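You operate a simulated robot arm through the tools that you are given. There is no shell and no other tool. Be economical: measure what you need, move in short steps, check, and stop when the job is done.

You are at the controls of a simulated robot arm. One attempt, no reset.

TASK
Wash the grime off the dirty plate with the blue pad.
Fine: wet it in the water tub; pad back, lid shut.

Only the result counts: the job must be done as asked and must still hold three seconds after the hand-in. Knocking over, shifting, dropping, spilling or breaking anything else fails it. A push-on lid holds only when it is set on centred and level and pressed home; a screw cap is set on level and turned clockwise until tight.

THE ROBOT
A 6-joint arm with a two-finger parallel gripper, fixed in place. Base frame: the origin is at the foot of the arm, x ahead of it, y to its left, z up; the work surface is at about z = 0. Lengths are in cm, angles in degrees, forces in N, time in s.
With the tool pointing down near the work surface it reaches from about 18 to 46 cm from the base axis. Its first joint turns from -70.0 to 70.0 degrees. Payload 1.9 kg.
The tool frame sits at the grasp point between the pads (the TCP): z along the fingers, y along the line on which they close. The tips reach 2.3 cm beyond it. The gripper opens to 9.4 cm. The fingers are 3.8 cm wide and 1 cm thick; the gripper's body (5.4 by 9.6 cm) begins 3.9 cm behind the TCP.
Orientation is told as [roll, pitch, yaw] about the base's x, y, z axes, in that order, counted from this pose: with the fingers straight down and closing along the base's y, the tool's x points along the base's -x, its y along +y and its z along -z.

THE INTERFACE
- The arm moves only by the tool send_rows. Its argument "series" is one flat list of numbers, 7 for each row, row after row: the shift along the tool's x, y, z in mm, then the turn, a rotation vector about the tool's x, y, z in degrees, then the gripper command, from -1 (shut) to 1 (fully open), values between in proportion. In form: [tx, ty, tz, ax, ay, az, gripper, tx, ty, tz, ax, ay, az, gripper, ...]. A call has 1 to 8 rows; each row shifts and turns the commanded pose from where the row before left it, along the tool's axes as they then stand. Rows are played at 5 a second. More than 5 cm and 8.6 degrees between two rows, or a gripper value outside its range, and nothing of the call is played. Where a pose cannot be reached the arm comes as near as it can. A force on the tool above 40 N (or 10 N above the force at the start of the call, whichever is more), or a blocked arm, ends the call early, and 0.2 s more pass. The fingers move at their own pace (about 10.8 cm/s each) and stop on an object; they squeeze with about 44 N. The grip force told is the motor's: it shows also when the fingers shut on nothing. Time passes only in rows, and 0.2 s behind the last, so rows that do not move let the fingers close. The reply holds the time, the measured pose of the TCP, the force on the tool along the base axes, the opening and the grip force, in the units named above and with some noise.
- Cameras (640 x 400 px; columns grow to the right, rows downward): "scene" is fixed at [7.31, 32.71, 42.96]; the picture's right is [-0.59, -0.81, 0.00], its down [-0.41, 0.30, -0.86] and it looks along [0.70, -0.51, -0.51] (base axes); focal length 215 px, centre (320, 200). "wrist" rides on the gripper at [-3.9, 0, -4.4] in the tool frame; the picture's right is [0.00, -1.00, 0.00], its down [0.97, 0.00, -0.24] and it looks along [0.24, 0.00, 0.97] (tool axes); focal length 218 px, centre (320, 200).
- capture(camera): a new picture of that camera. The clock stands still meanwhile.
- measure_at(camera, pixels): for up to 12 pixels [column, row] of the newest picture of that camera ("zoom" is the newest enlarged one), the place [x, y, z] in the base frame of the surface seen there, good to about 0.2 cm. The clock stands still meanwhile.
- close_up(camera, box): a new picture of the part [left, top, right, bottom] of that camera's present view, enlarged. The clock stands still meanwhile.
- finish_job(): hands the job in; it is judged then, once.

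Work in short steps. Measure before you move; look again where a grasp or a placing could have gone wrong, and mend it. You have 80 turns and 38 pictures in all, those below and enlarged ones among them. Open the gripper and draw the arm clear of the work before you hand the job in, unless the task says otherwise; then end with one line.

The tools are called after "Request:" as name(argument=value, ...) on one line, values as JSON. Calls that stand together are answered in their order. send_rows: Moves the arm, as the interface text tells. Its arguments: {"type":"object","properties":{"series":{"type":"array","items":{"type":"number"}}},"required":["series"]} The other tools are called the same way: capture (camera) takes a picture; measure_at (camera, pixels) gives the place of the surface under pixels of a picture; close_up (camera, box) takes an enlarged picture of a part of a camera's view; finish_job () hands the job in.

At the start:

```text
time: 0.0
position: [24.59, 6.49, 29.64]
ee_rot: [-0.1, 0.0, 0.0]
contact_force: [0.3, 0.2, 0.3]
grip_width: 9.39
gripper_force: 0.0
```

scene: 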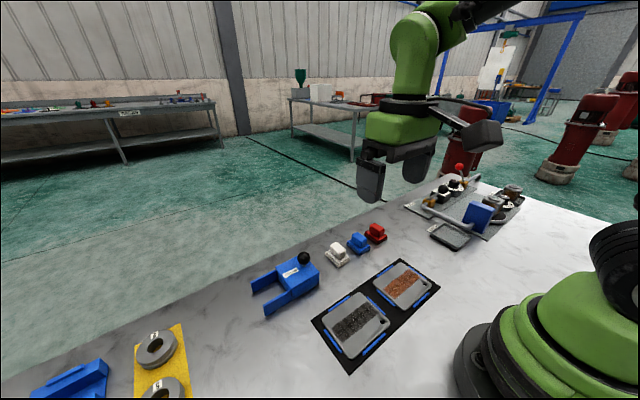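
wrist: 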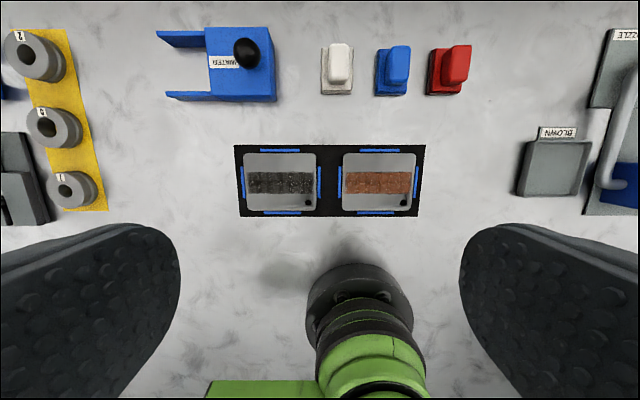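

The wrist view shows two plates (black marks at (280,183), orange at (377,183)), three pads (white, blue, red) and a blue box with a black knob, labelled WATER-something, at (235,60). I'll enlarge these.

Request:
close_up(camera="wrist", box=[150, 10, 490, 222])

Request:
close_up(camera="scene", box=[230, 210, 450, 380])

Request:
close_up(camera="scene", box=[400, 150, 540, 260])

```text
1.88 times, centred on (320, 116) of wrist
```

zoom: 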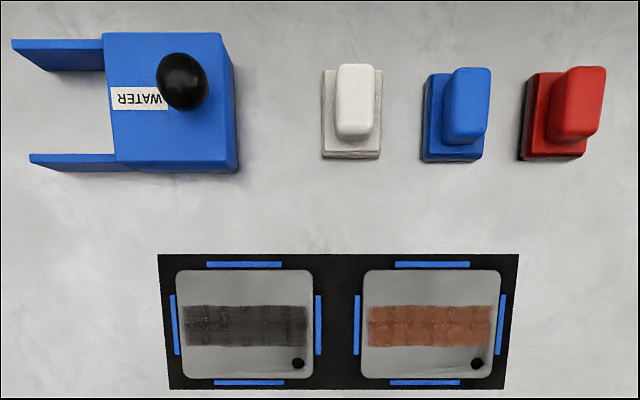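

```text
2.35 times, centred on (340, 295) of scene
```

zoom: 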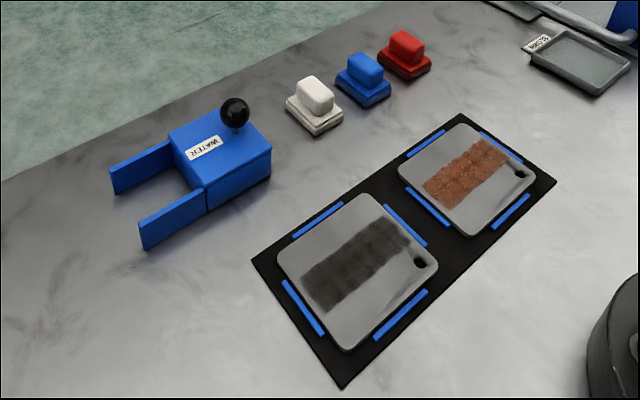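

```text
3.64 times, centred on (470, 205) of scene
```

zoom: 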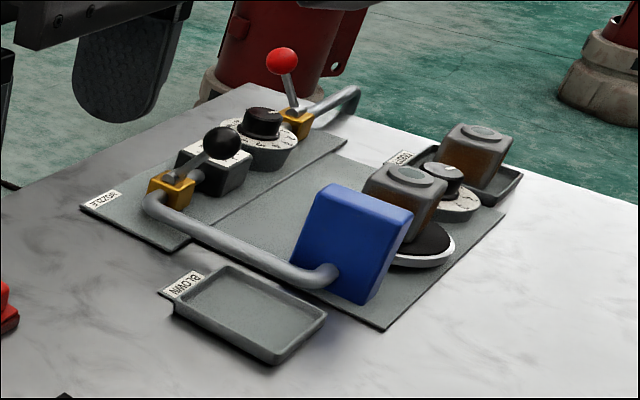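

The lid has a black knob and appears to slide along the two rails towards +y. The left plate carries dark grime, the right one orange rust. Measuring key points.

Request:
measure_at(camera="wrist", pixels=[[245, 52], [207, 30], [268, 30], [275, 97], [212, 97], [160, 36], [168, 95], [398, 62], [395, 90], [379, 92], [407, 92], [392, 50]])

Request:
measure_at(camera="wrist", pixels=[[250, 183], [312, 183], [280, 173], [280, 193], [246, 155], [315, 155], [315, 208], [246, 208], [307, 203], [280, 150], [337, 70], [450, 90]])

Request:
measure_at(camera="scene", pixels=[[303, 258], [290, 272], [319, 262], [301, 295], [355, 235], [358, 240], [353, 246], [360, 253], [375, 246], [356, 320], [337, 250], [287, 254]])

```text
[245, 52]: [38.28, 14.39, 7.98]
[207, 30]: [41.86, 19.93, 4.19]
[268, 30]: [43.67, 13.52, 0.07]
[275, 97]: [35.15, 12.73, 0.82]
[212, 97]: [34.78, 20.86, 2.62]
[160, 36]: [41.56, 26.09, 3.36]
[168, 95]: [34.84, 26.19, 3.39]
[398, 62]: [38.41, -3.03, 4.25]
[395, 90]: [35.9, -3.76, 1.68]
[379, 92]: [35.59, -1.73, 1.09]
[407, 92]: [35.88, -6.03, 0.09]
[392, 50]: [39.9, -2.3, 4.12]
```

```text
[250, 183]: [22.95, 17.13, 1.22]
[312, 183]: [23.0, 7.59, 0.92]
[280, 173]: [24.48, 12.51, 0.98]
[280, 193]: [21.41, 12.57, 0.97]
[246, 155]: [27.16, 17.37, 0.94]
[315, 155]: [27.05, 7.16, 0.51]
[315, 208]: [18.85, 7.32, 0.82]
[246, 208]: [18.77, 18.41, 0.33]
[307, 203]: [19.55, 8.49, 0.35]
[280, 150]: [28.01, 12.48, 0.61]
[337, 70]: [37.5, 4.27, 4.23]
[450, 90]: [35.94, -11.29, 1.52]
```

```text
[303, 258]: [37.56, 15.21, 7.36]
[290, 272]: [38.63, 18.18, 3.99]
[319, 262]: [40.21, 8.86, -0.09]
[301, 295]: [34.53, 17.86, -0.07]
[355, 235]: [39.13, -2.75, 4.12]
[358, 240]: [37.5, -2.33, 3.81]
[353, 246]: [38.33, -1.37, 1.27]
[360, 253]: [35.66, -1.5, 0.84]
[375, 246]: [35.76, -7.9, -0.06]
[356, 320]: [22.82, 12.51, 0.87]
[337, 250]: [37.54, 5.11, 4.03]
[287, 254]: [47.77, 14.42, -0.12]
```

Tub lid top is at z≈4, knob at (38.2,14.5,7), blue pad around (38,-3.5) with handle top at z≈4.2. I move to a closer viewpoint.

Request:
send_rows(series=[-32, -6, 32, 0, 0, 0, 1, -32, -5, 32, 0, 0, 0, 1, -32, -4, 32, 0, 0, 0, 1, 0, 0, 0, 0, 0, 0, 1])

Request:
capture(camera="wrist")

```text
time: 1.0
position: [34.43, 4.86, 20.1]
ee_rot: [0.0, 0.0, 0.0]
contact_force: [0.3, -0.1, 0.1]
grip_width: 9.39
gripper_force: 0.0
```

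```text
32 pictures are left
```

wrist: 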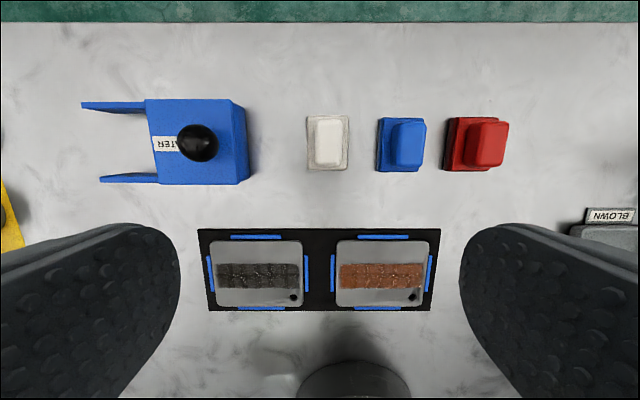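

The tub is at (195,140), blue pad at (400,145) in this view. Enlarging both.

Request:
close_up(camera="wrist", box=[70, 80, 260, 200])

Request:
measure_at(camera="wrist", pixels=[[198, 143], [147, 101], [232, 100], [240, 182], [160, 182], [84, 105], [102, 178], [150, 170], [180, 143], [214, 143], [198, 125], [198, 160]])

Request:
close_up(camera="wrist", box=[355, 100, 455, 185])

Request:
measure_at(camera="wrist", pixels=[[408, 143], [394, 125], [422, 125], [420, 163], [397, 163], [380, 122], [379, 166], [384, 145], [400, 170], [416, 169], [400, 120], [408, 150]])

```text
3.33 times, centred on (165, 140) of wrist
```

zoom: 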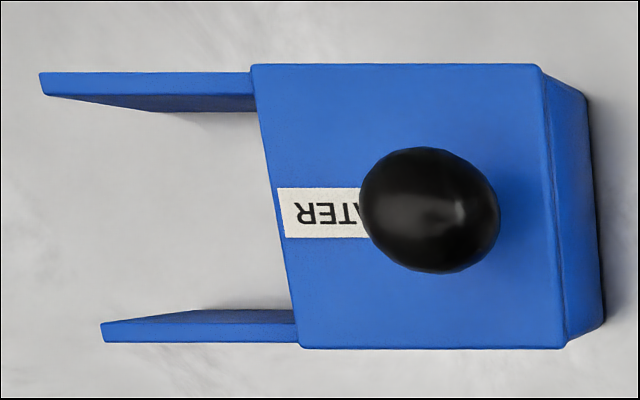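

```text
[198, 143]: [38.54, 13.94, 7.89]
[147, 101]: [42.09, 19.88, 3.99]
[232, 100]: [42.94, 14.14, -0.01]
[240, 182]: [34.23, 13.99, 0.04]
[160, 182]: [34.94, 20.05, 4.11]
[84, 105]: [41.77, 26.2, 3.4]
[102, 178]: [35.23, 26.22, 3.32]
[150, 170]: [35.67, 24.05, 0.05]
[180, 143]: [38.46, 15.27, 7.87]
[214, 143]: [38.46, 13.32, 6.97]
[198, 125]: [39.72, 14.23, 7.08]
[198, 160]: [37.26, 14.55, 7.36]
```

```text
4.71 times, centred on (405, 142) of wrist
```

zoom: 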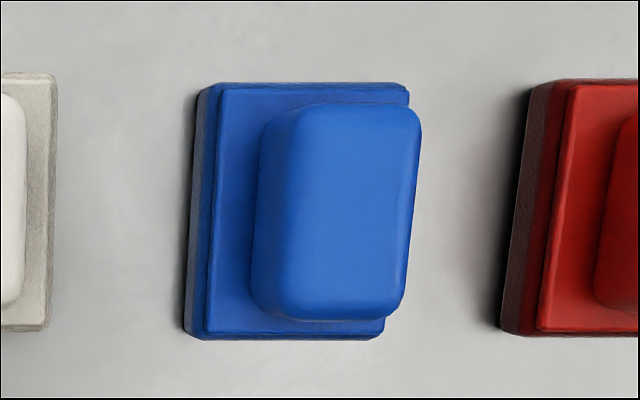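

```text
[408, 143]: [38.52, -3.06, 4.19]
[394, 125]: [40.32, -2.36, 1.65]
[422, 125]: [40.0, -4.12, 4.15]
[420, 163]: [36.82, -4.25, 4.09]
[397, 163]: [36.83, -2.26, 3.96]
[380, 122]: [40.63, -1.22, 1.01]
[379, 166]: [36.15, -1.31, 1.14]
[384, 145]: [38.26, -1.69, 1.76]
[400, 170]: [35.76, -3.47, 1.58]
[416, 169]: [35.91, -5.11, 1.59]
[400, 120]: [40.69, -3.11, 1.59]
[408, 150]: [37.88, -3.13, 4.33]
```

The lid's knob centre is about (38.5,14.4,6.8); lid top z≈4.1. I move above it with the gripper open.

Request:
send_rows(series=[-14, 32, 27, 0, 0, 0, 0.5, -13, 32, 27, 0, 0, 0, 0.2, -13, 31, 27, 0, 0, 0, 0.0, 0, 0, 0, 0, 0, 0, 0.0])

Request:
capture(camera="wrist")

```text
time: 2.0
position: [38.28, 14.46, 12.01]
ee_rot: [0.0, 0.0, 0.0]
contact_force: [0.0, 0.1, -0.5]
grip_width: 4.7
gripper_force: 0.0
```

```text
29 pictures are left
```

wrist: 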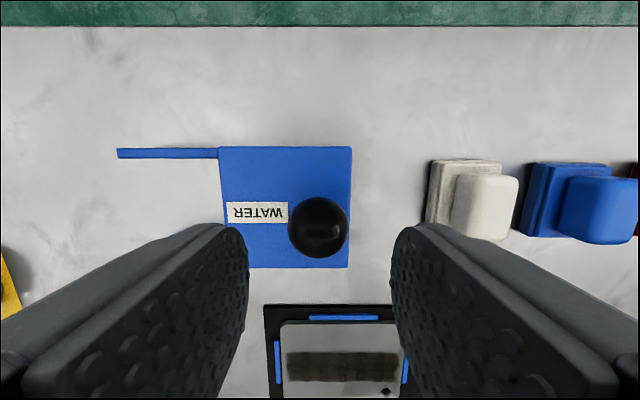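

The knob sits at column 319, centred between the fingers. Descend to z≈7.1 and close.

Request:
send_rows(series=[-1, 0, 25, 0, 0, 0, 0, -1, 0, 24, 0, 0, 0, 0, 0, 0, 0, 0, 0, 0, -1, 0, 0, 0, 0, 0, 0, -1, 0, 0, 0, 0, 0, 0, -1])

```text
time: 3.2
position: [38.41, 14.58, 7.13]
ee_rot: [0.1, -0.1, 0.0]
contact_force: [-5.2, 24.7, 7.7]
grip_width: 2.88
gripper_force: 45.4
```

Knob gripped (2.88 cm). Slide the lid along +y a little to test.

Request:
send_rows(series=[0, 5, 0, 0, 0, 0, -1, 0, 5, 0, 0, 0, 0, -1, 0, 5, 0, 0, 0, 0, -1])

Request:
capture(camera="scene")

```text
time: 4.0
position: [38.38, 15.91, 7.22]
ee_rot: [0.0, 0.0, -0.1]
contact_force: [-13.2, -0.4, 22.5]
grip_width: 2.91
gripper_force: 45.4
```

```text
28 pictures are left
```

scene: 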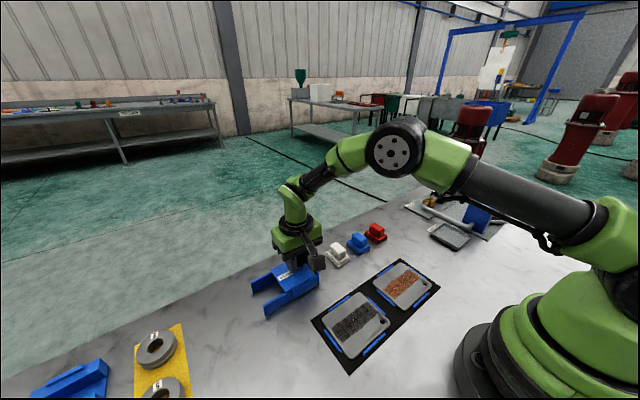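

The lid seems to be moving without a block; a close look to verify.

Request:
close_up(camera="scene", box=[230, 220, 350, 330])

```text
3.64 times, centred on (290, 275) of scene
```

zoom: 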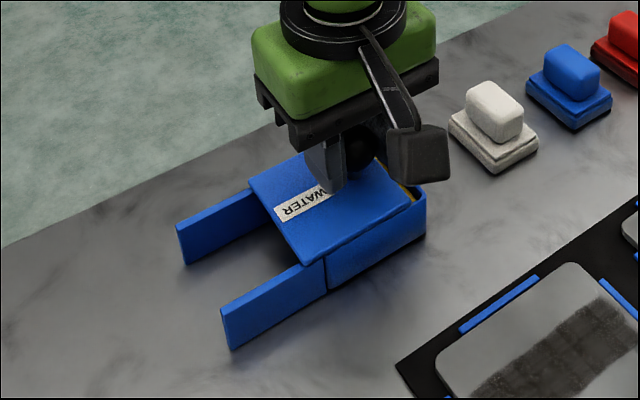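

The lid slides on the rails, as expected. Continue sliding it about 5.2 cm more.

Request:
send_rows(series=[0, 9, 0, 0, 0, 0, -1, 0, 9, 0, 0, 0, 0, -1, 0, 9, 0, 0, 0, 0, -1, 0, 9, 0, 0, 0, 0, -1, 0, 8, 0, 0, 0, 0, -1, 0, 5, 0, 0, 0, 0, -1, 0, 0, 0, 0, 0, 0, -1])

Request:
close_up(camera="scene", box=[220, 210, 350, 330])

```text
time: 4.6
position: [38.45, 17.66, 7.07]
ee_rot: [0.1, -0.1, 0.1]
contact_force: [-2.6, 0.5, 0.7]
grip_width: 2.89
gripper_force: 44.6
stopped in row 3: the force on the tool passed its limit (the readings are from after the stop); the commanded pose is now the measured one
```

```text
3.33 times, centred on (285, 270) of scene
```

zoom: 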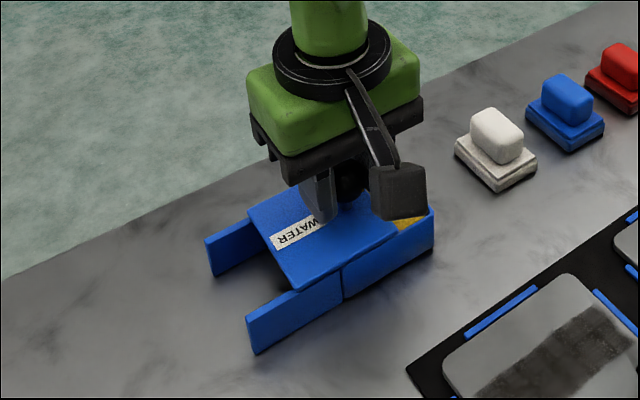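

The lid moved ~3 cm, with a force spike, likely friction at that speed. I continue in smaller steps.

Request:
send_rows(series=[0, 3, 0, 0, 0, 0, -1, 0, 5, 0, 0, 0, 0, -1, 0, 5, 0, 0, 0, 0, -1, 0, 5, 0, 0, 0, 0, -1, 0, 5, 0, 0, 0, 0, -1, 0, 5, 0, 0, 0, 0, -1])

```text
time: 6.0
position: [38.41, 20.47, 7.18]
ee_rot: [0.1, -0.1, 0.0]
contact_force: [-13.5, -1.0, 14.7]
grip_width: 2.88
gripper_force: 44.8
```

Smooth at 5 mm steps; about 6 cm travelled. A bit more and look.

Request:
send_rows(series=[0, 3, 0, 0, 0, 0, -1, 0, 3, 0, 0, 0, 0, -1])

Request:
close_up(camera="scene", box=[220, 210, 350, 330])

```text
time: 6.6
position: [38.4, 21.17, 7.15]
ee_rot: [0.1, -0.1, 0.1]
contact_force: [-8.2, -1.1, 8.6]
grip_width: 2.88
gripper_force: 44.8
```

```text
3.33 times, centred on (285, 270) of scene
```

zoom: 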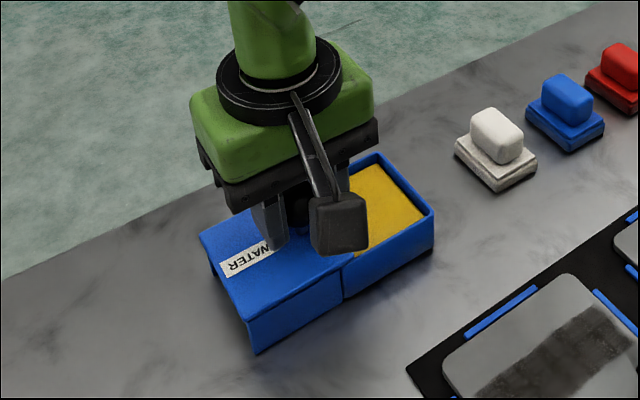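

Lid is fully off the opening, revealing a yellow wet surface. Release the knob and rise.

Request:
send_rows(series=[0, 0, 0, 0, 0, 0, 0, 0, 0, 0, 0, 0, 0, 0, 0, 0, -25, 0, 0, 0, 0, 0, 0, -35, 0, 0, 0, 0, 0, -40, -20, 0, 0, 0, 0])

Request:
capture(camera="wrist")

```text
time: 7.8
position: [38.3, 17.14, 15.07]
ee_rot: [-0.1, -0.2, 0.1]
contact_force: [0.3, 0.2, 1.4]
grip_width: 4.67
gripper_force: 0.1
```

```text
24 pictures are left
```

wrist: 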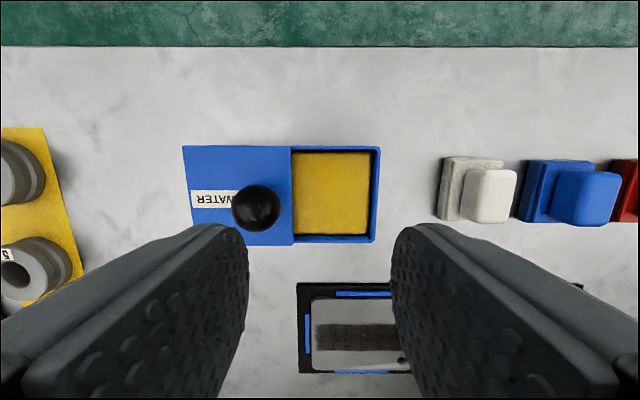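

Request:
measure_at(camera="wrist", pixels=[[332, 192], [305, 192], [362, 192], [332, 160], [332, 228], [374, 195], [335, 149], [335, 239], [293, 195], [255, 208], [185, 150]])

```text
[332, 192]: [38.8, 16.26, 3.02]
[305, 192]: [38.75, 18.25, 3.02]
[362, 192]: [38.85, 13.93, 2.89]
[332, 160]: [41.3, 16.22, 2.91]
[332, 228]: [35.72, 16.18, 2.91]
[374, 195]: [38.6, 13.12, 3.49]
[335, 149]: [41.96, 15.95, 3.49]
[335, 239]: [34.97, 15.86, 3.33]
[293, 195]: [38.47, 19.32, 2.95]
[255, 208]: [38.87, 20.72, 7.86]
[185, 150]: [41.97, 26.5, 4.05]
```

The wet sponge's top is z≈2.95, centre (38.5,16.3). Now go above the blue pad's handle at (38.4,-3.2).

Request:
send_rows(series=[0, -42, 0, 0, 0, 0, 0, 0, -42, 0, 0, 0, 0, 0, 0, -42, 10, 0, 0, 0, 0, 0, -42, 10, 0, 0, 0, 0, 0, -35, 10, 0, 0, 0, 0, 0, 0, 0, 0, 0, 0, 0])

Request:
capture(camera="wrist")

```text
time: 9.2
position: [38.57, -3.1, 12.13]
ee_rot: [0.1, -0.1, 0.0]
contact_force: [0.2, -0.2, -0.4]
grip_width: 4.7
gripper_force: 0.0
```

```text
23 pictures are left
```

wrist: 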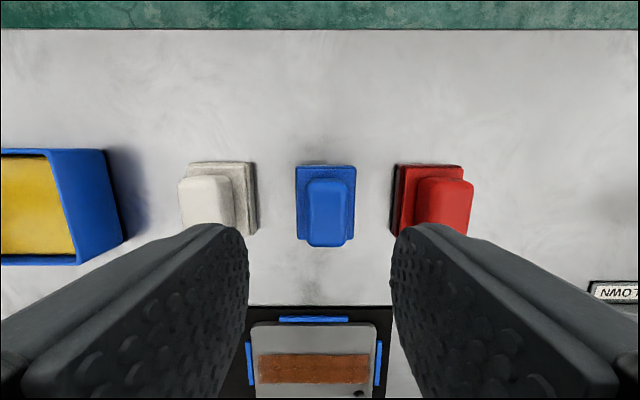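

The handle's axis is at column ~327, so the pad centre is at y≈-3.5. Measuring the pad precisely.

Request:
measure_at(camera="wrist", pixels=[[328, 210], [312, 210], [344, 210], [328, 184], [328, 232], [300, 170], [351, 170], [300, 236], [349, 236], [300, 200]])

Request:
close_up(camera="wrist", box=[280, 150, 370, 260])

```text
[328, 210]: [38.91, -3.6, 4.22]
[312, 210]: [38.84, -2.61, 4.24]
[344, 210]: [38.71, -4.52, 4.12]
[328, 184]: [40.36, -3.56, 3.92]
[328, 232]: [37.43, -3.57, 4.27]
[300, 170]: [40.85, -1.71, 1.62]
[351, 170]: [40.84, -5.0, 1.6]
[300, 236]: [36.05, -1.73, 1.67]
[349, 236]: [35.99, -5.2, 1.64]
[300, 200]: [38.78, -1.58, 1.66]
```

```text
3.64 times, centred on (325, 205) of wrist
```

zoom: 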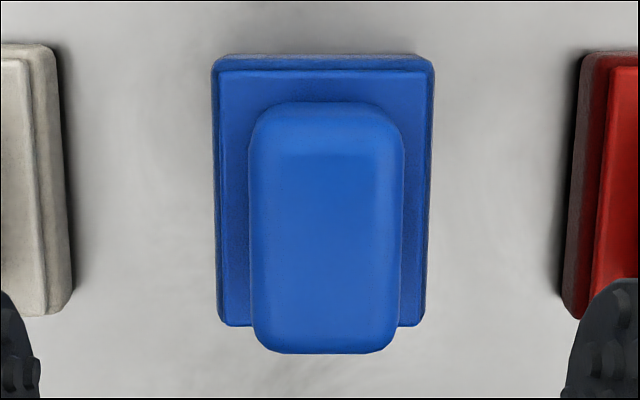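

Pad centre ≈(38.5,-3.5), aligned with the axes. Descend to z≈4.4 and grip.

Request:
send_rows(series=[1, -4, 35, 0, 0, 0, 0, 0, 0, 30, 0, 0, 0, 0, 0, 0, 12, 0, 0, 0, 0, 0, 0, 0, 0, 0, 0, 0, 0, 0, 0, 0, 0, 0, -0.6, 0, 0, 0, 0, 0, 0, -1, 0, 0, 0, 0, 0, 0, -1])

```text
time: 10.8
position: [38.3, -3.61, 4.6]
ee_rot: [0.0, -0.1, 0.0]
contact_force: [0.2, 0.3, -0.6]
grip_width: 2.49
gripper_force: 43.9
```

Gripped (2.49 cm) with TCP at (38.3,-3.6,4.6). Lift and carry towards the tub.

Request:
send_rows(series=[0, 0, -30, 0, 0, 0, -1, 0, 0, -45, 0, 0, 0, -1, 0, 40, -5, 0, 0, 0, -1, 0, 40, 0, 0, 0, 0, -1, 0, 40, 0, 0, 0, 0, -1, 0, 40, 0, 0, 0, 0, -1, -2, 37, 0, 0, 0, 0, -1, 0, 0, 0, 0, 0, 0, -1])

Request:
capture(camera="wrist")

Request:
close_up(camera="scene", box=[220, 190, 370, 330])

```text
time: 12.6
position: [38.62, 15.92, 12.36]
ee_rot: [-0.1, -0.1, -0.1]
contact_force: [0.2, 0.3, -0.5]
grip_width: 2.51
gripper_force: 43.8
```

```text
21 pictures are left
```

wrist: 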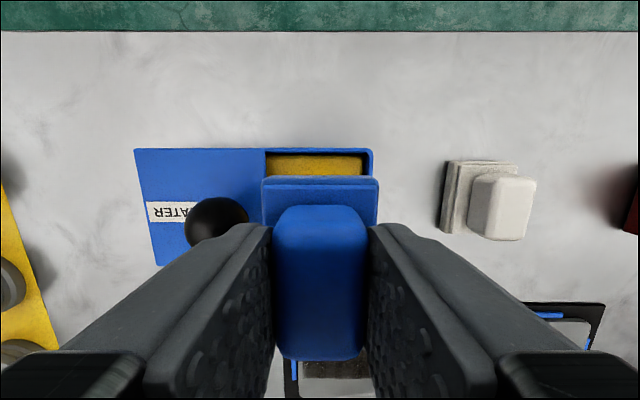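

```text
2.86 times, centred on (295, 260) of scene
```

zoom: 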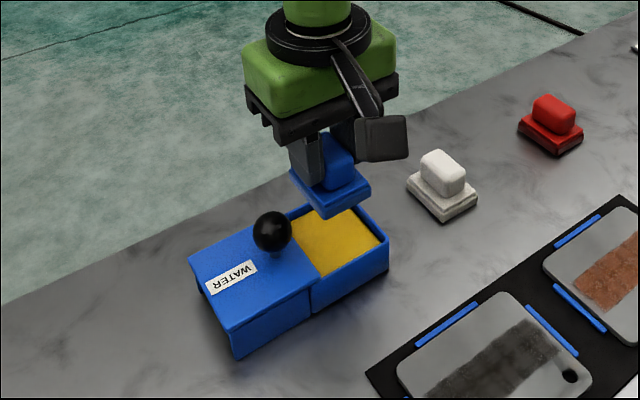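

Pad hangs level over the sponge. Shift slightly to (38.3,16.2) and lower to contact at z≈7.5.

Request:
send_rows(series=[3, 3, 15, 0, 0, 0, -1, 0, 0, 15, 0, 0, 0, -1, 0, 0, 12, 0, 0, 0, -1, 0, 0, 5, 0, 0, 0, -1, 0, 0, 2, 0, 0, 0, -1, 0, 0, 1, 0, 0, 0, -1, 0, 0, 0, 0, 0, 0, -1])

```text
time: 14.2
position: [38.22, 16.23, 7.49]
ee_rot: [0.1, -0.1, 0.0]
contact_force: [-0.1, 0.1, -0.6]
grip_width: 2.5
gripper_force: 44.0
```

No contact force yet; lower in 1 mm steps until a contact force appears.

Request:
send_rows(series=[0, 0, 1, 0, 0, 0, -1, 0, 0, 1, 0, 0, 0, -1, 0, 0, 1, 0, 0, 0, -1, 0, 0, 1, 0, 0, 0, -1])

```text
time: 15.2
position: [38.18, 16.33, 7.41]
ee_rot: [0.1, -0.2, 0.0]
contact_force: [-3.7, -1.1, 5.9]
grip_width: 2.51
gripper_force: 43.9
stopped in row 4: the force on the tool passed its limit (the readings are from after the stop); the commanded pose is now the measured one
```

Contact on the sponge. Press lightly again and hold for about a second to wet the pad.

Request:
send_rows(series=[0, 0, 1, 0, 0, 0, -1, 0, 0, 0, 0, 0, 0, -1, 0, 0, 0, 0, 0, 0, -1, 0, 0, 0, 0, 0, 0, -1, 0, 0, 0, 0, 0, 0, -1, 0, 0, 0, 0, 0, 0, -1])

Request:
close_up(camera="scene", box=[220, 190, 370, 330])

```text
time: 16.6
position: [38.42, 16.34, 7.42]
ee_rot: [0.2, -0.3, 0.0]
contact_force: [-4.9, -5.1, 32.5]
grip_width: 2.53
gripper_force: 44.2
```

```text
2.86 times, centred on (295, 260) of scene
```

zoom: 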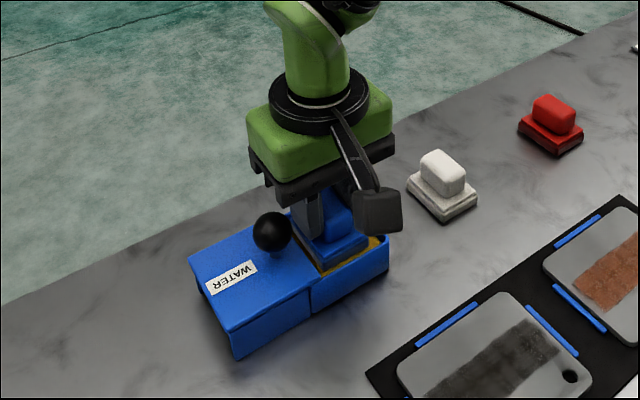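

The pad pressed on the sponge with ~32 N. Lift straight out and carry it above the grimy plate.

Request:
send_rows(series=[0, 0, -10, 0, 0, 0, -1, 0, 0, -30, 0, 0, 0, -1, 0, 0, -30, 0, 0, 0, -1, 40, -10, 0, 0, 0, 0, -1, 40, -10, 0, 0, 0, 0, -1, 40, -10, 0, 0, 0, 0, -1, 36, -9, 0, 0, 0, 0, -1, 0, 0, 0, 0, 0, 0, -1])

Request:
capture(camera="wrist")

Request:
close_up(camera="scene", box=[270, 220, 450, 380])

```text
time: 18.4
position: [22.71, 12.64, 14.17]
ee_rot: [0.3, -0.2, -0.1]
contact_force: [0.6, -0.1, -0.2]
grip_width: 2.5
gripper_force: 44.2
```

```text
18 pictures are left
```

wrist: 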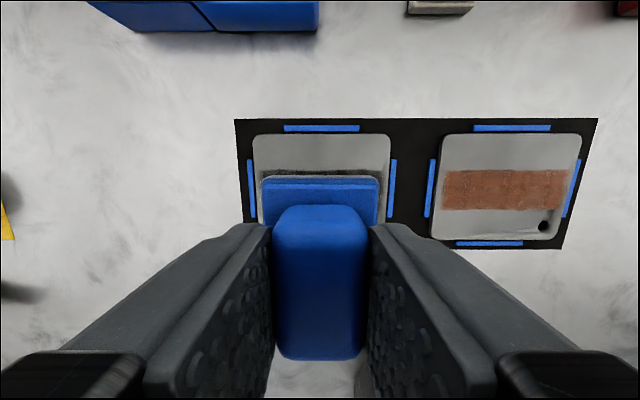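

```text
2.50 times, centred on (360, 300) of scene
```

zoom: 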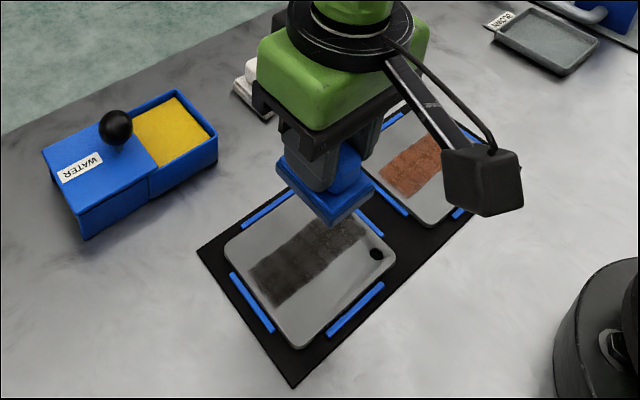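

Measuring the plate's extent, grime band and bars in this enlarged view.

Request:
measure_at(camera="zoom", pixels=[[228, 244], [300, 345], [392, 250], [250, 268], [275, 303], [300, 250], [330, 290], [270, 240], [252, 300], [355, 310], [365, 235], [376, 253]])

```text
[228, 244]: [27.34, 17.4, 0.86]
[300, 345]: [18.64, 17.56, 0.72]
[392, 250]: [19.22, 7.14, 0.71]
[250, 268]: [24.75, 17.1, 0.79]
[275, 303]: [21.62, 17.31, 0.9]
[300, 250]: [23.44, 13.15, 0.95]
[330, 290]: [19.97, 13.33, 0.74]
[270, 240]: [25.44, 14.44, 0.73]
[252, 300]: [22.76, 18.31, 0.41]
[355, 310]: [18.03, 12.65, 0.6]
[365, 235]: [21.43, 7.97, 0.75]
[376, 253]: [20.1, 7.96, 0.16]
```

Plate spans x 18.6–27.3, y 7–17.6, grime x≈21.3–24.8, y≈7.8–17.2, top z≈0.85. Lower the pad near the +y end, stopping just above contact.

Request:
send_rows(series=[-2, 13, 30, 0, 0, 0, -1, 0, 13, 30, 0, 0, 0, -1, 0, 0, 20, 0, 0, 0, -1, 0, 0, 3, 0, 0, 0, -1, 0, 0, 2, 0, 0, 0, -1, 0, 0, 1, 0, 0, 0, -1, 0, 0, 0, 0, 0, 0, -1])

```text
time: 20.0
position: [23.03, 15.11, 5.56]
ee_rot: [0.1, -0.3, -0.1]
contact_force: [0.4, -0.6, 0.0]
grip_width: 2.5
gripper_force: 43.8
```

Almost at contact; creep down in 0.5 mm steps.

Request:
send_rows(series=[0, 0, 0.7, 0, 0, 0, -1, 0, 0, 0.6, 0, 0, 0, -1, 0, 0, 0.6, 0, 0, 0, -1, 0, 0, 0, 0, 0, 0, -1])

```text
time: 21.0
position: [22.93, 15.16, 5.35]
ee_rot: [0.1, -0.1, -0.1]
contact_force: [-0.4, -0.1, -0.2]
grip_width: 2.5
gripper_force: 43.9
```

Request:
send_rows(series=[0, 0, 0.6, 0, 0, 0, -1, 0, 0, 0.5, 0, 0, 0, -1, 0, 0, 0.5, 0, 0, 0, -1, 0, 0, 0.4, 0, 0, 0, -1, 0, 0, 0, 0, 0, 0, -1])

```text
time: 22.1
position: [23.04, 15.0, 5.34]
ee_rot: [0.2, -0.2, -0.2]
contact_force: [-2.0, -1.3, 12.0]
grip_width: 2.49
gripper_force: 44.3
stopped in row 5: the force on the tool passed its limit (the readings are from after the stop); the commanded pose is now the measured one
```

In contact with the plate at TCP z≈5.35. Wipe towards -y with a light press.

Request:
send_rows(series=[0, 4, 0.3, 0, 0, 0, -1, 0, -6, 0, 0, 0, 0, -1, 0, -8, 0, 0, 0, 0, -1, 0, -8, 0, 0, 0, 0, -1, 0, -8, 0, 0, 0, 0, -1, 0, -8, 0, 0, 0, 0, -1, 0, -8, 0, 0, 0, 0, -1, 0, -8, 0, 0, 0, 0, -1])

Request:
close_up(camera="scene", box=[290, 230, 450, 380])

```text
time: 23.7
position: [22.91, 11.15, 5.36]
ee_rot: [0.4, -0.3, -0.2]
contact_force: [0.0, -1.0, 9.8]
grip_width: 2.51
gripper_force: 44.6
stopped in row 8: the force on the tool passed its limit (the readings are from after the stop); the commanded pose is now the measured one
```

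```text
2.67 times, centred on (370, 305) of scene
```

zoom: 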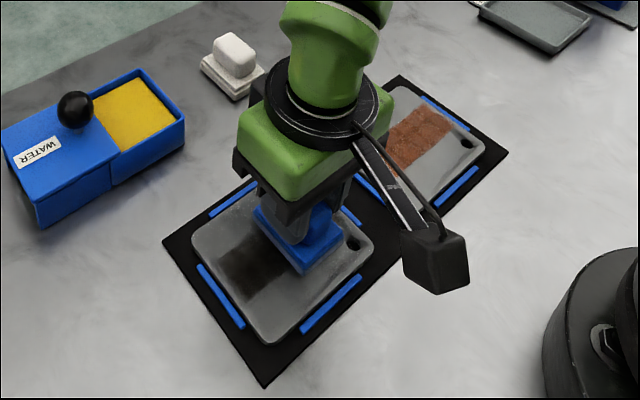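

The grime at the +y end has faded somewhat; the wipe stopped on force at y=11.15. Continue with gentler steps to y≈9.4.

Request:
send_rows(series=[0, -4, 0, 0, 0, 0, -1, 0, -5, 0, 0, 0, 0, -1, 0, -5, 0, 0, 0, 0, -1, 0, -4, 0, 0, 0, 0, -1])

```text
time: 24.7
position: [23.11, 9.21, 5.31]
ee_rot: [0.3, -0.5, 0.0]
contact_force: [1.8, 7.6, 17.9]
grip_width: 2.52
gripper_force: 43.9
```

Reached y≈9.2. Now wipe back towards +y in 5–6 mm steps.

Request:
send_rows(series=[0, 4, 0, 0, 0, 0, -1, 0, 8, 0, 0, 0, 0, -1, 0, 8, 0, 0, 0, 0, -1, 0, 8, 0, 0, 0, 0, -1, 0, 8, 0, 0, 0, 0, -1, 0, 8, 0, 0, 0, 0, -1, 0, 8, 0, 0, 0, 0, -1, 0, 8, 0, 0, 0, 0, -1])

```text
time: 25.5
position: [23.05, 10.79, 5.22]
ee_rot: [0.4, -0.2, -0.2]
contact_force: [-1.6, -0.4, 10.1]
grip_width: 2.53
gripper_force: 44.0
stopped in row 3: the force on the tool passed its limit (the readings are from after the stop); the commanded pose is now the measured one
```

Tripped on force again; ease the pressing by 0.3 mm and use smaller steps.

Request:
send_rows(series=[0, 3, -0.3, 0, 0, 0, -1, 0, 6, 0, 0, 0, 0, -1, 0, 6, 0, 0, 0, 0, -1, 0, 6, 0, 0, 0, 0, -1, 0, 6, 0, 0, 0, 0, -1, 0, 6, 0, 0, 0, 0, -1, 0, 6, 0, 0, 0, 0, -1, 0, 6, 0, 0, 0, 0, -1])

Request:
close_up(camera="scene", box=[290, 230, 450, 380])

```text
time: 27.3
position: [23.03, 15.32, 5.28]
ee_rot: [0.2, -0.3, -0.2]
contact_force: [-0.2, 0.4, -0.1]
grip_width: 2.52
gripper_force: 44.0
```

```text
2.67 times, centred on (370, 305) of scene
```

zoom: 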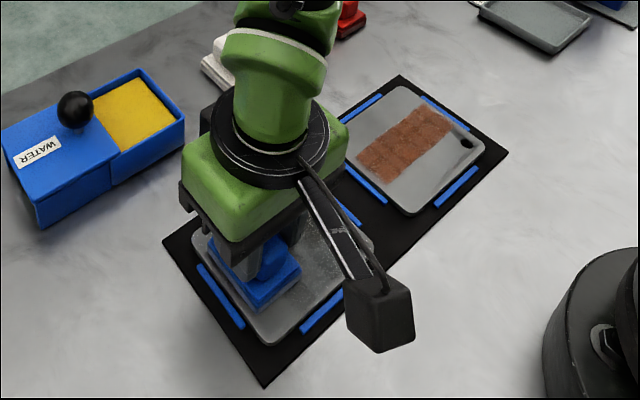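

The exposed part already looks clean; force has dropped to zero at this end. Press again and wipe back over the whole band.

Request:
send_rows(series=[0, 3, 0.4, 0, 0, 0, -1, 0, 0, 0.4, 0, 0, 0, -1, 0, -5, 0, 0, 0, 0, -1, 0, -5, 0, 0, 0, 0, -1, 0, -6, 0, 0, 0, 0, -1, 0, -6, 0, 0, 0, 0, -1, 0, -6, 0, 0, 0, 0, -1, 0, -6, 0, 0, 0, 0, -1])

Request:
send_rows(series=[0, -4, 0, 0, 0, 0, -1, 0, -5, 0, 0, 0, 0, -1, 0, -5, 0, 0, 0, 0, -1, 0, -5, 0, 0, 0, 0, -1, 0, -4, 0, 0, 0, 0, -1, 0, -4, 0, 0, 0, 0, -1])

Request:
close_up(camera="scene", box=[290, 230, 450, 380])

```text
time: 29.1
position: [23.0, 12.3, 5.3]
ee_rot: [0.1, -0.3, -0.1]
contact_force: [1.4, 3.9, 7.0]
grip_width: 2.5
gripper_force: 43.6
```

```text
time: 30.1
position: [23.08, 10.5, 5.3]
ee_rot: [0.4, -0.5, -0.2]
contact_force: [-1.8, 0.4, 10.1]
grip_width: 2.48
gripper_force: 44.1
stopped in row 5: the force on the tool passed its limit (the readings are from after the stop); the commanded pose is now the measured one
```

```text
2.67 times, centred on (370, 305) of scene
```

zoom: 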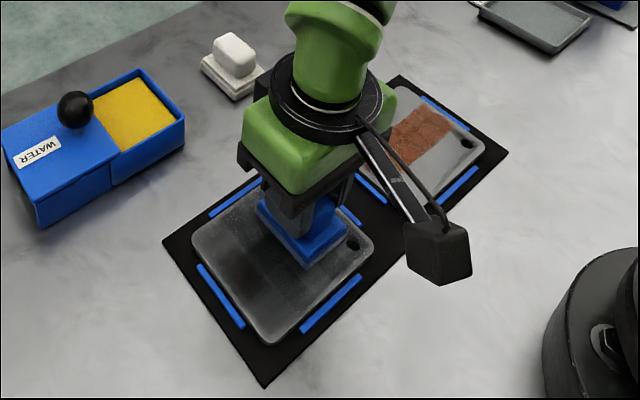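

Only a faint darker patch (perhaps shadow) at the middle remains. Finish towards -y and then come back.

Request:
send_rows(series=[0, -4, 0, 0, 0, 0, -1, 0, -5, 0, 0, 0, 0, -1, 0, -5, 0, 0, 0, 0, -1, 0, -2, 0, 0, 0, 0, -1, 0, 4, 0, 0, 0, 0, -1, 0, 5, -0.2, 0, 0, 0, -1, 0, 5, 0, 0, 0, 0, -1, 0, 5, 0, 0, 0, 0, -1])

Request:
send_rows(series=[0, 5, 0, 0, 0, 0, -1, 0, 5, 0, 0, 0, 0, -1, 0, 5, 0, 0, 0, 0, -1, 0, 5, 0, 0, 0, 0, -1, 0, 5, 0, 0, 0, 0, -1, 0, 5, 0, 0, 0, 0, -1, 0, 5, 0, 0, 0, 0, -1, 0, 5, 0, 0, 0, 0, -1])

```text
time: 31.9
position: [23.15, 10.83, 5.31]
ee_rot: [0.3, -0.4, -0.2]
contact_force: [0.2, -1.7, 2.9]
grip_width: 2.51
gripper_force: 43.9
```

```text
time: 33.7
position: [23.14, 14.81, 5.26]
ee_rot: [0.2, -0.6, -0.2]
contact_force: [0.5, 0.0, -0.4]
grip_width: 2.51
gripper_force: 44.3
```

Raise the pad clear and move aside in x to inspect the plate.

Request:
send_rows(series=[0, 0, -15, 0, 0, 0, -1, 0, 0, -40, 0, 0, 0, -1, -40, 0, -20, 0, 0, 0, -1, -40, 0, 0, 0, 0, 0, -1, 0, -45, 0, 0, 0, 0, -1, 0, -45, 0, 0, 0, 0, -1, 0, 0, 0, 0, 0, 0, -1])

Request:
close_up(camera="scene", box=[300, 270, 420, 380])

```text
time: 35.3
position: [30.9, 5.63, 12.84]
ee_rot: [0.3, -0.5, -0.2]
contact_force: [1.2, 0.3, 0.6]
grip_width: 2.52
gripper_force: 44.5
```

```text
3.64 times, centred on (360, 325) of scene
```

zoom: 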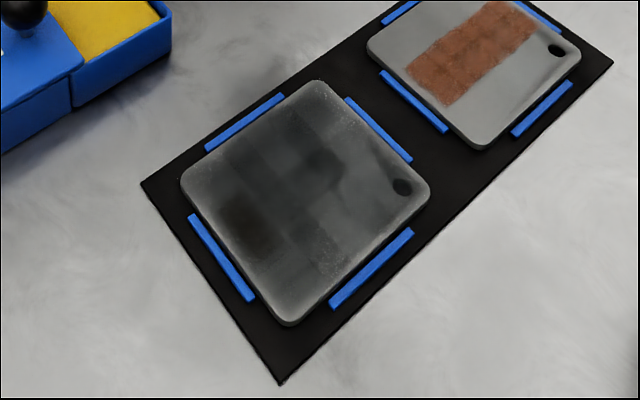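

A darker patch remains at about (255,225), and other marks could be arm shadow. Measure these spots.

Request:
measure_at(camera="zoom", pixels=[[255, 225], [225, 215], [250, 258], [290, 225], [260, 195], [320, 165], [300, 235], [182, 185], [290, 322]])

Request:
capture(camera="wrist")

```text
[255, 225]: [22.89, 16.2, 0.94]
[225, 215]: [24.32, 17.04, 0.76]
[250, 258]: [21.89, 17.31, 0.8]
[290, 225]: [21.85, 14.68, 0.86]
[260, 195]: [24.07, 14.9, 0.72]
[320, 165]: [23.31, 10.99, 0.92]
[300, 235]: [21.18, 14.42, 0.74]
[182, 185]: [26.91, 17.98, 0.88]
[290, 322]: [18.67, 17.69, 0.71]
```

```text
12 pictures are left
```

wrist: 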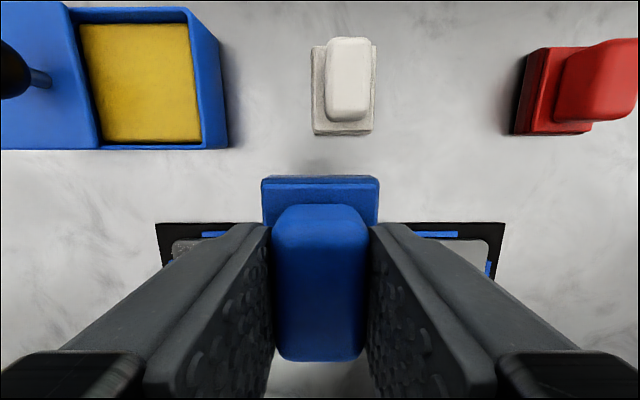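

The remaining patch is x 21.6–24.4, y 14.7–17.2, where pressing had faded. Go back to y≈15.3 and press there.

Request:
send_rows(series=[0, 45, 0, 0, 0, 0, -1, 40, 45, 0, 0, 0, 0, -1, 40, 8, 20, 0, 0, 0, -1, 0, 0, 40, 0, 0, 0, -1, 0, 0, 10, 0, 0, 0, -1, 0, 0, 3, 0, 0, 0, -1, 0, 0, 0, 0, 0, 0, -1])

```text
refused: row 2 steps farther than a row can; nothing moved
```

Row 2 exceeded 5 cm; splitting it.

Request:
send_rows(series=[0, 45, 0, 0, 0, 0, -1, 25, 35, 0, 0, 0, 0, -1, 35, 15, 0, 0, 0, 0, -1, 20, 3, 20, 0, 0, 0, -1, 0, 0, 40, 0, 0, 0, -1, 0, 0, 10, 0, 0, 0, -1, 0, 0, 3, 0, 0, 0, -1, 0, 0, 0, 0, 0, 0, -1])

```text
time: 37.1
position: [23.15, 15.56, 5.56]
ee_rot: [0.4, -0.5, -0.3]
contact_force: [0.1, 0.3, -0.2]
grip_width: 2.52
gripper_force: 43.8
```

Level the tool slightly and creep down to contact.

Request:
send_rows(series=[2, 0, 0.5, 0.3, 0.4, -0.2, -1, 0, 0, 0.7, 0, 0, 0, -1, 0, 0, 0.6, 0, 0, 0, -1, 0, 0, 0.5, 0, 0, 0, -1, 0, 0, 0.4, 0, 0, 0, -1, 0, 0, 0.4, 0, 0, 0, -1])

```text
time: 38.5
position: [22.99, 15.55, 5.3]
ee_rot: [0.1, -0.2, 0.0]
contact_force: [-9.5, -3.6, 39.1]
grip_width: 2.5
gripper_force: 43.8
```

Pressing with ~39 N; ease 0.3 mm and wipe short strokes at this end.

Request:
send_rows(series=[0, 0, -0.5, 0, 0, 0, -1, 0, -4, 0, 0, 0, 0, -1, 0, -5, 0, 0, 0, 0, -1, 0, -5, 0, 0, 0, 0, -1, 0, 5, 0, 0, 0, 0, -1, 0, 5, 0, 0, 0, 0, -1, 0, 5, 0, 0, 0, 0, -1, 0, 2, 0, 0, 0, 0, -1])

```text
time: 40.3
position: [22.89, 15.82, 5.23]
ee_rot: [0.0, -0.1, 0.1]
contact_force: [0.4, -10.1, 25.5]
grip_width: 2.48
gripper_force: 44.5
```

Good contact (25 N). Repeat the strokes, then sweep over the whole band toward -y.

Request:
send_rows(series=[0, -4, 0, 0, 0, 0, -1, 0, -5, 0, 0, 0, 0, -1, 0, -5, 0, 0, 0, 0, -1, 0, 5, 0, 0, 0, 0, -1, 0, 5, 0, 0, 0, 0, -1, 0, 4, 0, 0, 0, 0, -1, 0, -4, 0, 0, 0, 0, -1, 0, -5, 0, 0, 0, 0, -1])

Request:
send_rows(series=[0, -5, 0, 0, 0, 0, -1, 0, -5, 0, 0, 0, 0, -1, 0, -5, 0, 0, 0, 0, -1, 0, -5, 0, 0, 0, 0, -1, 0, -5, 0, 0, 0, 0, -1, 0, -5, 0, 0, 0, 0, -1, 0, -5, 0, 0, 0, 0, -1, 0, -5, 0, 0, 0, 0, -1])

```text
time: 42.1
position: [22.88, 14.87, 5.4]
ee_rot: [0.0, -0.2, 0.1]
contact_force: [-0.2, -0.4, -0.8]
grip_width: 2.5
gripper_force: 43.7
```

```text
time: 43.9
position: [22.9, 10.85, 5.38]
ee_rot: [0.1, -0.1, 0.1]
contact_force: [-0.9, -0.5, -0.8]
grip_width: 2.5
gripper_force: 44.6
```

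Contact was lost on the later sweep (force ~0). Lift and inspect before deciding on more.

Request:
send_rows(series=[0, 0, -35, 0, 0, 0, -1, -20, 0, -40, 0, 0, 0, -1, -45, -15, 0, 0, 0, 0, -1, -35, -35, 0, 0, 0, 0, -1, 0, -45, 0, 0, 0, 0, -1, 0, -45, 0, 0, 0, 0, -1, 0, 0, 0, 0, 0, 0, -1])

Request:
close_up(camera="scene", box=[300, 270, 420, 380])

```text
time: 45.5
position: [32.93, -3.12, 12.74]
ee_rot: [0.0, -0.2, 0.0]
contact_force: [0.4, 0.9, 0.3]
grip_width: 2.54
gripper_force: 44.2
```

```text
3.64 times, centred on (360, 325) of scene
```

zoom: 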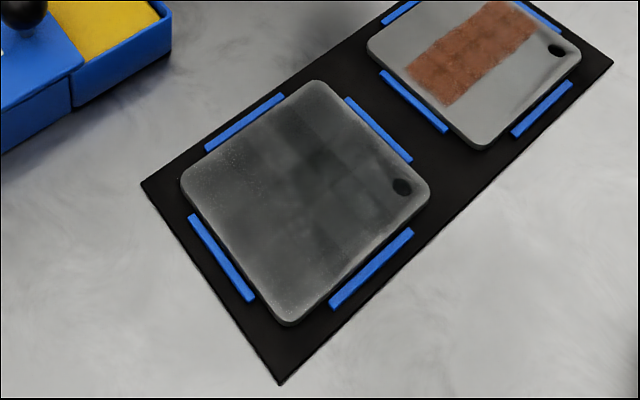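

The patch is gone; the plate is darker where wet, with faint cells left. I'll look from the wrist camera at about (22.5,2,14), from where the whole plate is in view.

Request:
send_rows(series=[35, 17, -10, 0, 0, 0, -1, 35, 17, 0, 0, 0, 0, -1, 35, 17, 0, 0, 0, 0, -1, 0, 0, 0, 0, 0, 0, -1])

Request:
close_up(camera="wrist", box=[40, 100, 240, 250])

```text
time: 46.5
position: [22.3, 2.15, 13.74]
ee_rot: [0.1, -0.1, 0.1]
contact_force: [-0.3, -0.7, -1.0]
grip_width: 2.49
gripper_force: 43.6
```

```text
2.67 times, centred on (140, 175) of wrist
```

zoom: 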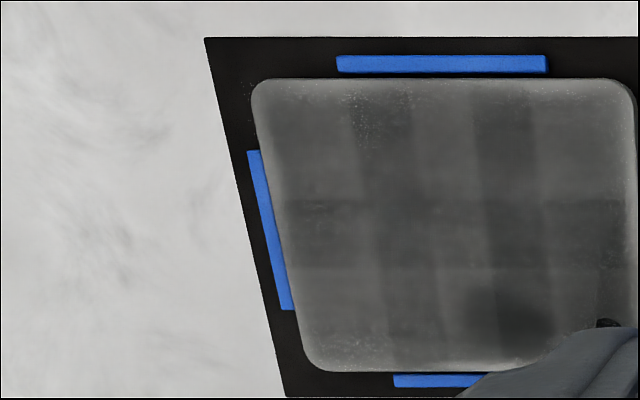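

Faint residue seems left in the middle row, towards the -y side (y≈8–11). Another well-pressed pass there: return to y≈10.

Request:
send_rows(series=[-2, 40, 0, 0, 0, 0, -1, -4, 40, 30, 0, 0, 0, -1, 0, 0, 40, 0, 0, 0, -1, 0, 0, 10, 0, 0, 0, -1, 0, 0, 2, 0, 0, 0, -1, 0, 0, 1, 0, 0, 0, -1, 0, 0, 0, 0, 0, 0, -1])

```text
refused: row 2 steps farther than a row can; nothing moved
```

Request:
send_rows(series=[-2, 40, 0, 0, 0, 0, -1, -4, 40, 20, 0, 0, 0, -1, 0, 0, 45, 0, 0, 0, -1, 0, 0, 15, 0, 0, 0, -1, 0, 0, 2, 0, 0, 0, -1, 0, 0, 1, 0, 0, 0, -1, 0, 0, 0, 0, 0, 0, -1])

```text
time: 48.1
position: [23.02, 10.12, 5.59]
ee_rot: [0.1, 0.0, 0.1]
contact_force: [0.5, 0.4, -0.5]
grip_width: 2.53
gripper_force: 44.1
```

Creep down to contact.

Request:
send_rows(series=[0, 0, 0.8, 0, 0, 0, -1, 0, 0, 0.6, 0, 0, 0, -1, 0, 0, 0.6, 0, 0, 0, -1, 0, 0, 0.5, 0, 0, 0, -1, 0, 0, 0.4, 0, 0, 0, -1, 0, 0, 0, 0, 0, 0, -1])

```text
time: 49.3
position: [22.97, 10.07, 5.25]
ee_rot: [0.1, -0.1, 0.0]
contact_force: [-2.4, -0.1, 12.5]
grip_width: 2.52
gripper_force: 43.6
stopped in row 5: the force on the tool passed its limit (the readings are from after the stop); the commanded pose is now the measured one
```

Contact at 12 N. Stroke -y to 9.2 then +y with moderate pressure.

Request:
send_rows(series=[0, -3, 0.1, 0, 0, 0, -1, 0, -4, 0, 0, 0, 0, -1, 0, -3, 0, 0, 0, 0, -1, 0, 4, 0, 0, 0, 0, -1, 0, 5, 0, 0, 0, 0, -1, 0, 5, 0, 0, 0, 0, -1, 0, 5, 0, 0, 0, 0, -1, 0, 5, 0, 0, 0, 0, -1])

Request:
send_rows(series=[0, 5, 0, 0, 0, 0, -1, 0, 5, 0, 0, 0, 0, -1, 0, 5, 0, 0, 0, 0, -1, 0, 5, 0, 0, 0, 0, -1, 0, 5, 0, 0, 0, 0, -1, 0, 5, 0, 0, 0, 0, -1, 0, 5, 0, 0, 0, 0, -1, 0, 5, 0, 0, 0, 0, -1])

```text
time: 51.1
position: [22.99, 11.5, 5.31]
ee_rot: [0.0, -0.1, -0.2]
contact_force: [-1.3, -12.6, 25.6]
grip_width: 2.51
gripper_force: 44.5
```

```text
time: 52.9
position: [23.0, 15.46, 5.17]
ee_rot: [0.1, -0.1, -0.1]
contact_force: [-0.7, -5.7, 13.4]
grip_width: 2.51
gripper_force: 43.6
```

Good pressed pass. One more pass back to -y.

Request:
send_rows(series=[0, 2, 0, 0, 0, 0, -1, 0, -4, 0.1, 0, 0, 0, -1, 0, -6, 0, 0, 0, 0, -1, 0, -6, 0, 0, 0, 0, -1, 0, -6, 0, 0, 0, 0, -1, 0, -6, 0, 0, 0, 0, -1, 0, -6, 0, 0, 0, 0, -1, 0, -6, 0, 0, 0, 0, -1])

Request:
send_rows(series=[0, -4, 0, 0, 0, 0, -1, 0, -5, 0, 0, 0, 0, -1, 0, -5, 0, 0, 0, 0, -1, 0, -5, 0, 0, 0, 0, -1, 0, -4, 0, 0, 0, 0, -1])

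```text
time: 54.7
position: [23.13, 11.48, 5.15]
ee_rot: [0.1, -0.3, -0.1]
contact_force: [0.2, 12.0, 29.2]
grip_width: 2.5
gripper_force: 43.9
```

```text
time: 55.9
position: [22.95, 9.35, 5.19]
ee_rot: [-0.1, -0.1, 0.0]
contact_force: [-0.5, 5.2, 10.0]
grip_width: 2.51
gripper_force: 43.9
```

Lift and view from the same viewpoint for comparison.

Request:
send_rows(series=[0, 0, -40, 0, 0, 0, -1, 3, 0, -45, 0, 0, 0, -1, 4, -36, 0, 0, 0, 0, -1, 0, -36, 0, 0, 0, 0, -1, 0, 0, 0, 0, 0, 0, -1])

Request:
close_up(camera="wrist", box=[40, 100, 240, 250])

```text
time: 57.1
position: [22.28, 2.21, 13.63]
ee_rot: [0.1, -0.1, 0.0]
contact_force: [-0.4, -1.0, -1.0]
grip_width: 2.51
gripper_force: 43.5
```

```text
2.67 times, centred on (140, 175) of wrist
```

zoom: 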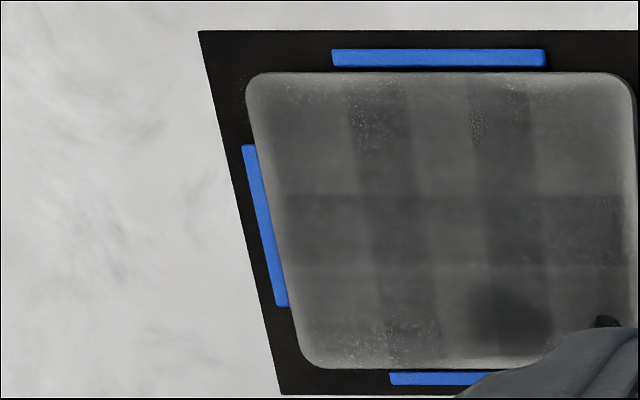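

Practically unchanged between passes, so these are wet-film shades; the right end of the middle row is still a bit darker. I look at that end closer from further -y.

Request:
send_rows(series=[0, -35, 0, 0, 0, 0, -1, 0, 0, 0, 0, 0, 0, -1])

Request:
close_up(camera="wrist", box=[20, 110, 220, 240])

```text
time: 57.7
position: [22.23, -1.32, 13.78]
ee_rot: [0.2, -0.1, 0.0]
contact_force: [0.4, 0.1, -0.7]
grip_width: 2.53
gripper_force: 43.9
```

```text
3.08 times, centred on (120, 175) of wrist
```

zoom: 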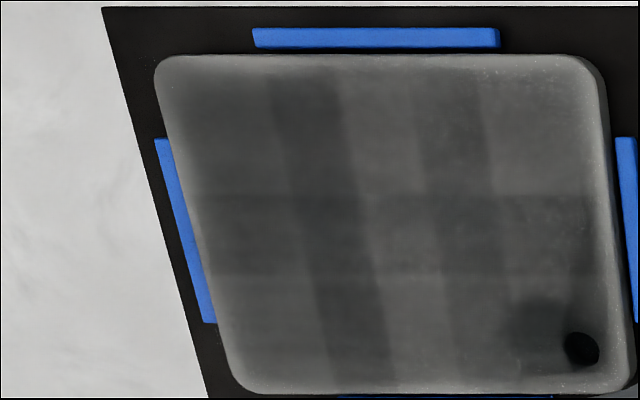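

The band is evenly clean (only a uniform wet sheen, unchanged by the last passes). Now carry the pad back above its spot at (38.3,-3.6).

Request:
send_rows(series=[-40, -6, 0, 0, 0, 0, -1, -40, -6, 0, 0, 0, 0, -1, -40, -6, 0, 0, 0, 0, -1, -41, -5, 0, 0, 0, 0, -1, 0, 0, 40, 0, 0, 0, -1, 0, 0, 30, 0, 0, 0, -1, 0, 0, 0, 0, 0, 0, -1])

Request:
capture(camera="wrist")

```text
time: 59.3
position: [38.34, -3.87, 6.86]
ee_rot: [0.1, -0.1, -0.1]
contact_force: [-0.1, -0.2, -0.9]
grip_width: 2.52
gripper_force: 43.5
```

```text
7 pictures are left
```

wrist: 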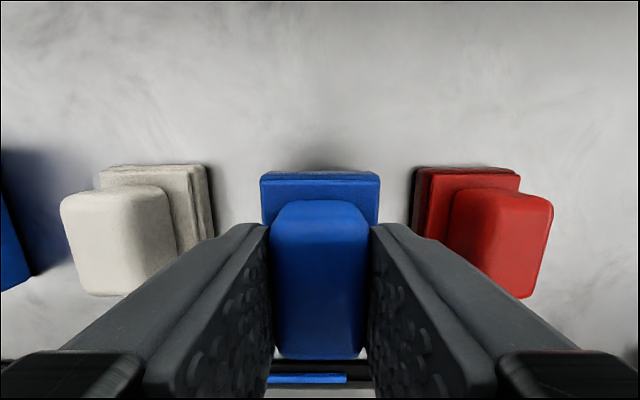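

Pad aligned between its neighbours. Shift +2 mm in y and lower, creeping at the end.

Request:
send_rows(series=[0, 2, 12, 0, 0, 0, -1, 0, 0, 8, 0, 0, 0, -1, 0, 0, 1, 0, 0, 0, -1, 0, 0, 1, 0, 0, 0, -1, 0, 0, 0.7, 0, 0, 0, -1, 0, 0, 0.5, 0, 0, 0, -1, 0, 0, 0, 0, 0, 0, -1])

```text
time: 60.9
position: [38.35, -3.35, 4.41]
ee_rot: [0.0, -0.1, 0.0]
contact_force: [0.0, 0.1, 0.0]
grip_width: 2.5
gripper_force: 43.7
```

No contact yet; creep a bit more.

Request:
send_rows(series=[0, -2, 0.6, 0, 0, 0, -1, 0, 0, 0.6, 0, 0, 0, -1, 0, 0, 0.5, 0, 0, 0, -1, 0, 0, 0.5, 0, 0, 0, -1])

```text
time: 61.9
position: [38.37, -3.58, 4.31]
ee_rot: [0.2, -0.2, -0.1]
contact_force: [-11.4, -0.5, 29.9]
grip_width: 2.49
gripper_force: 44.0
```

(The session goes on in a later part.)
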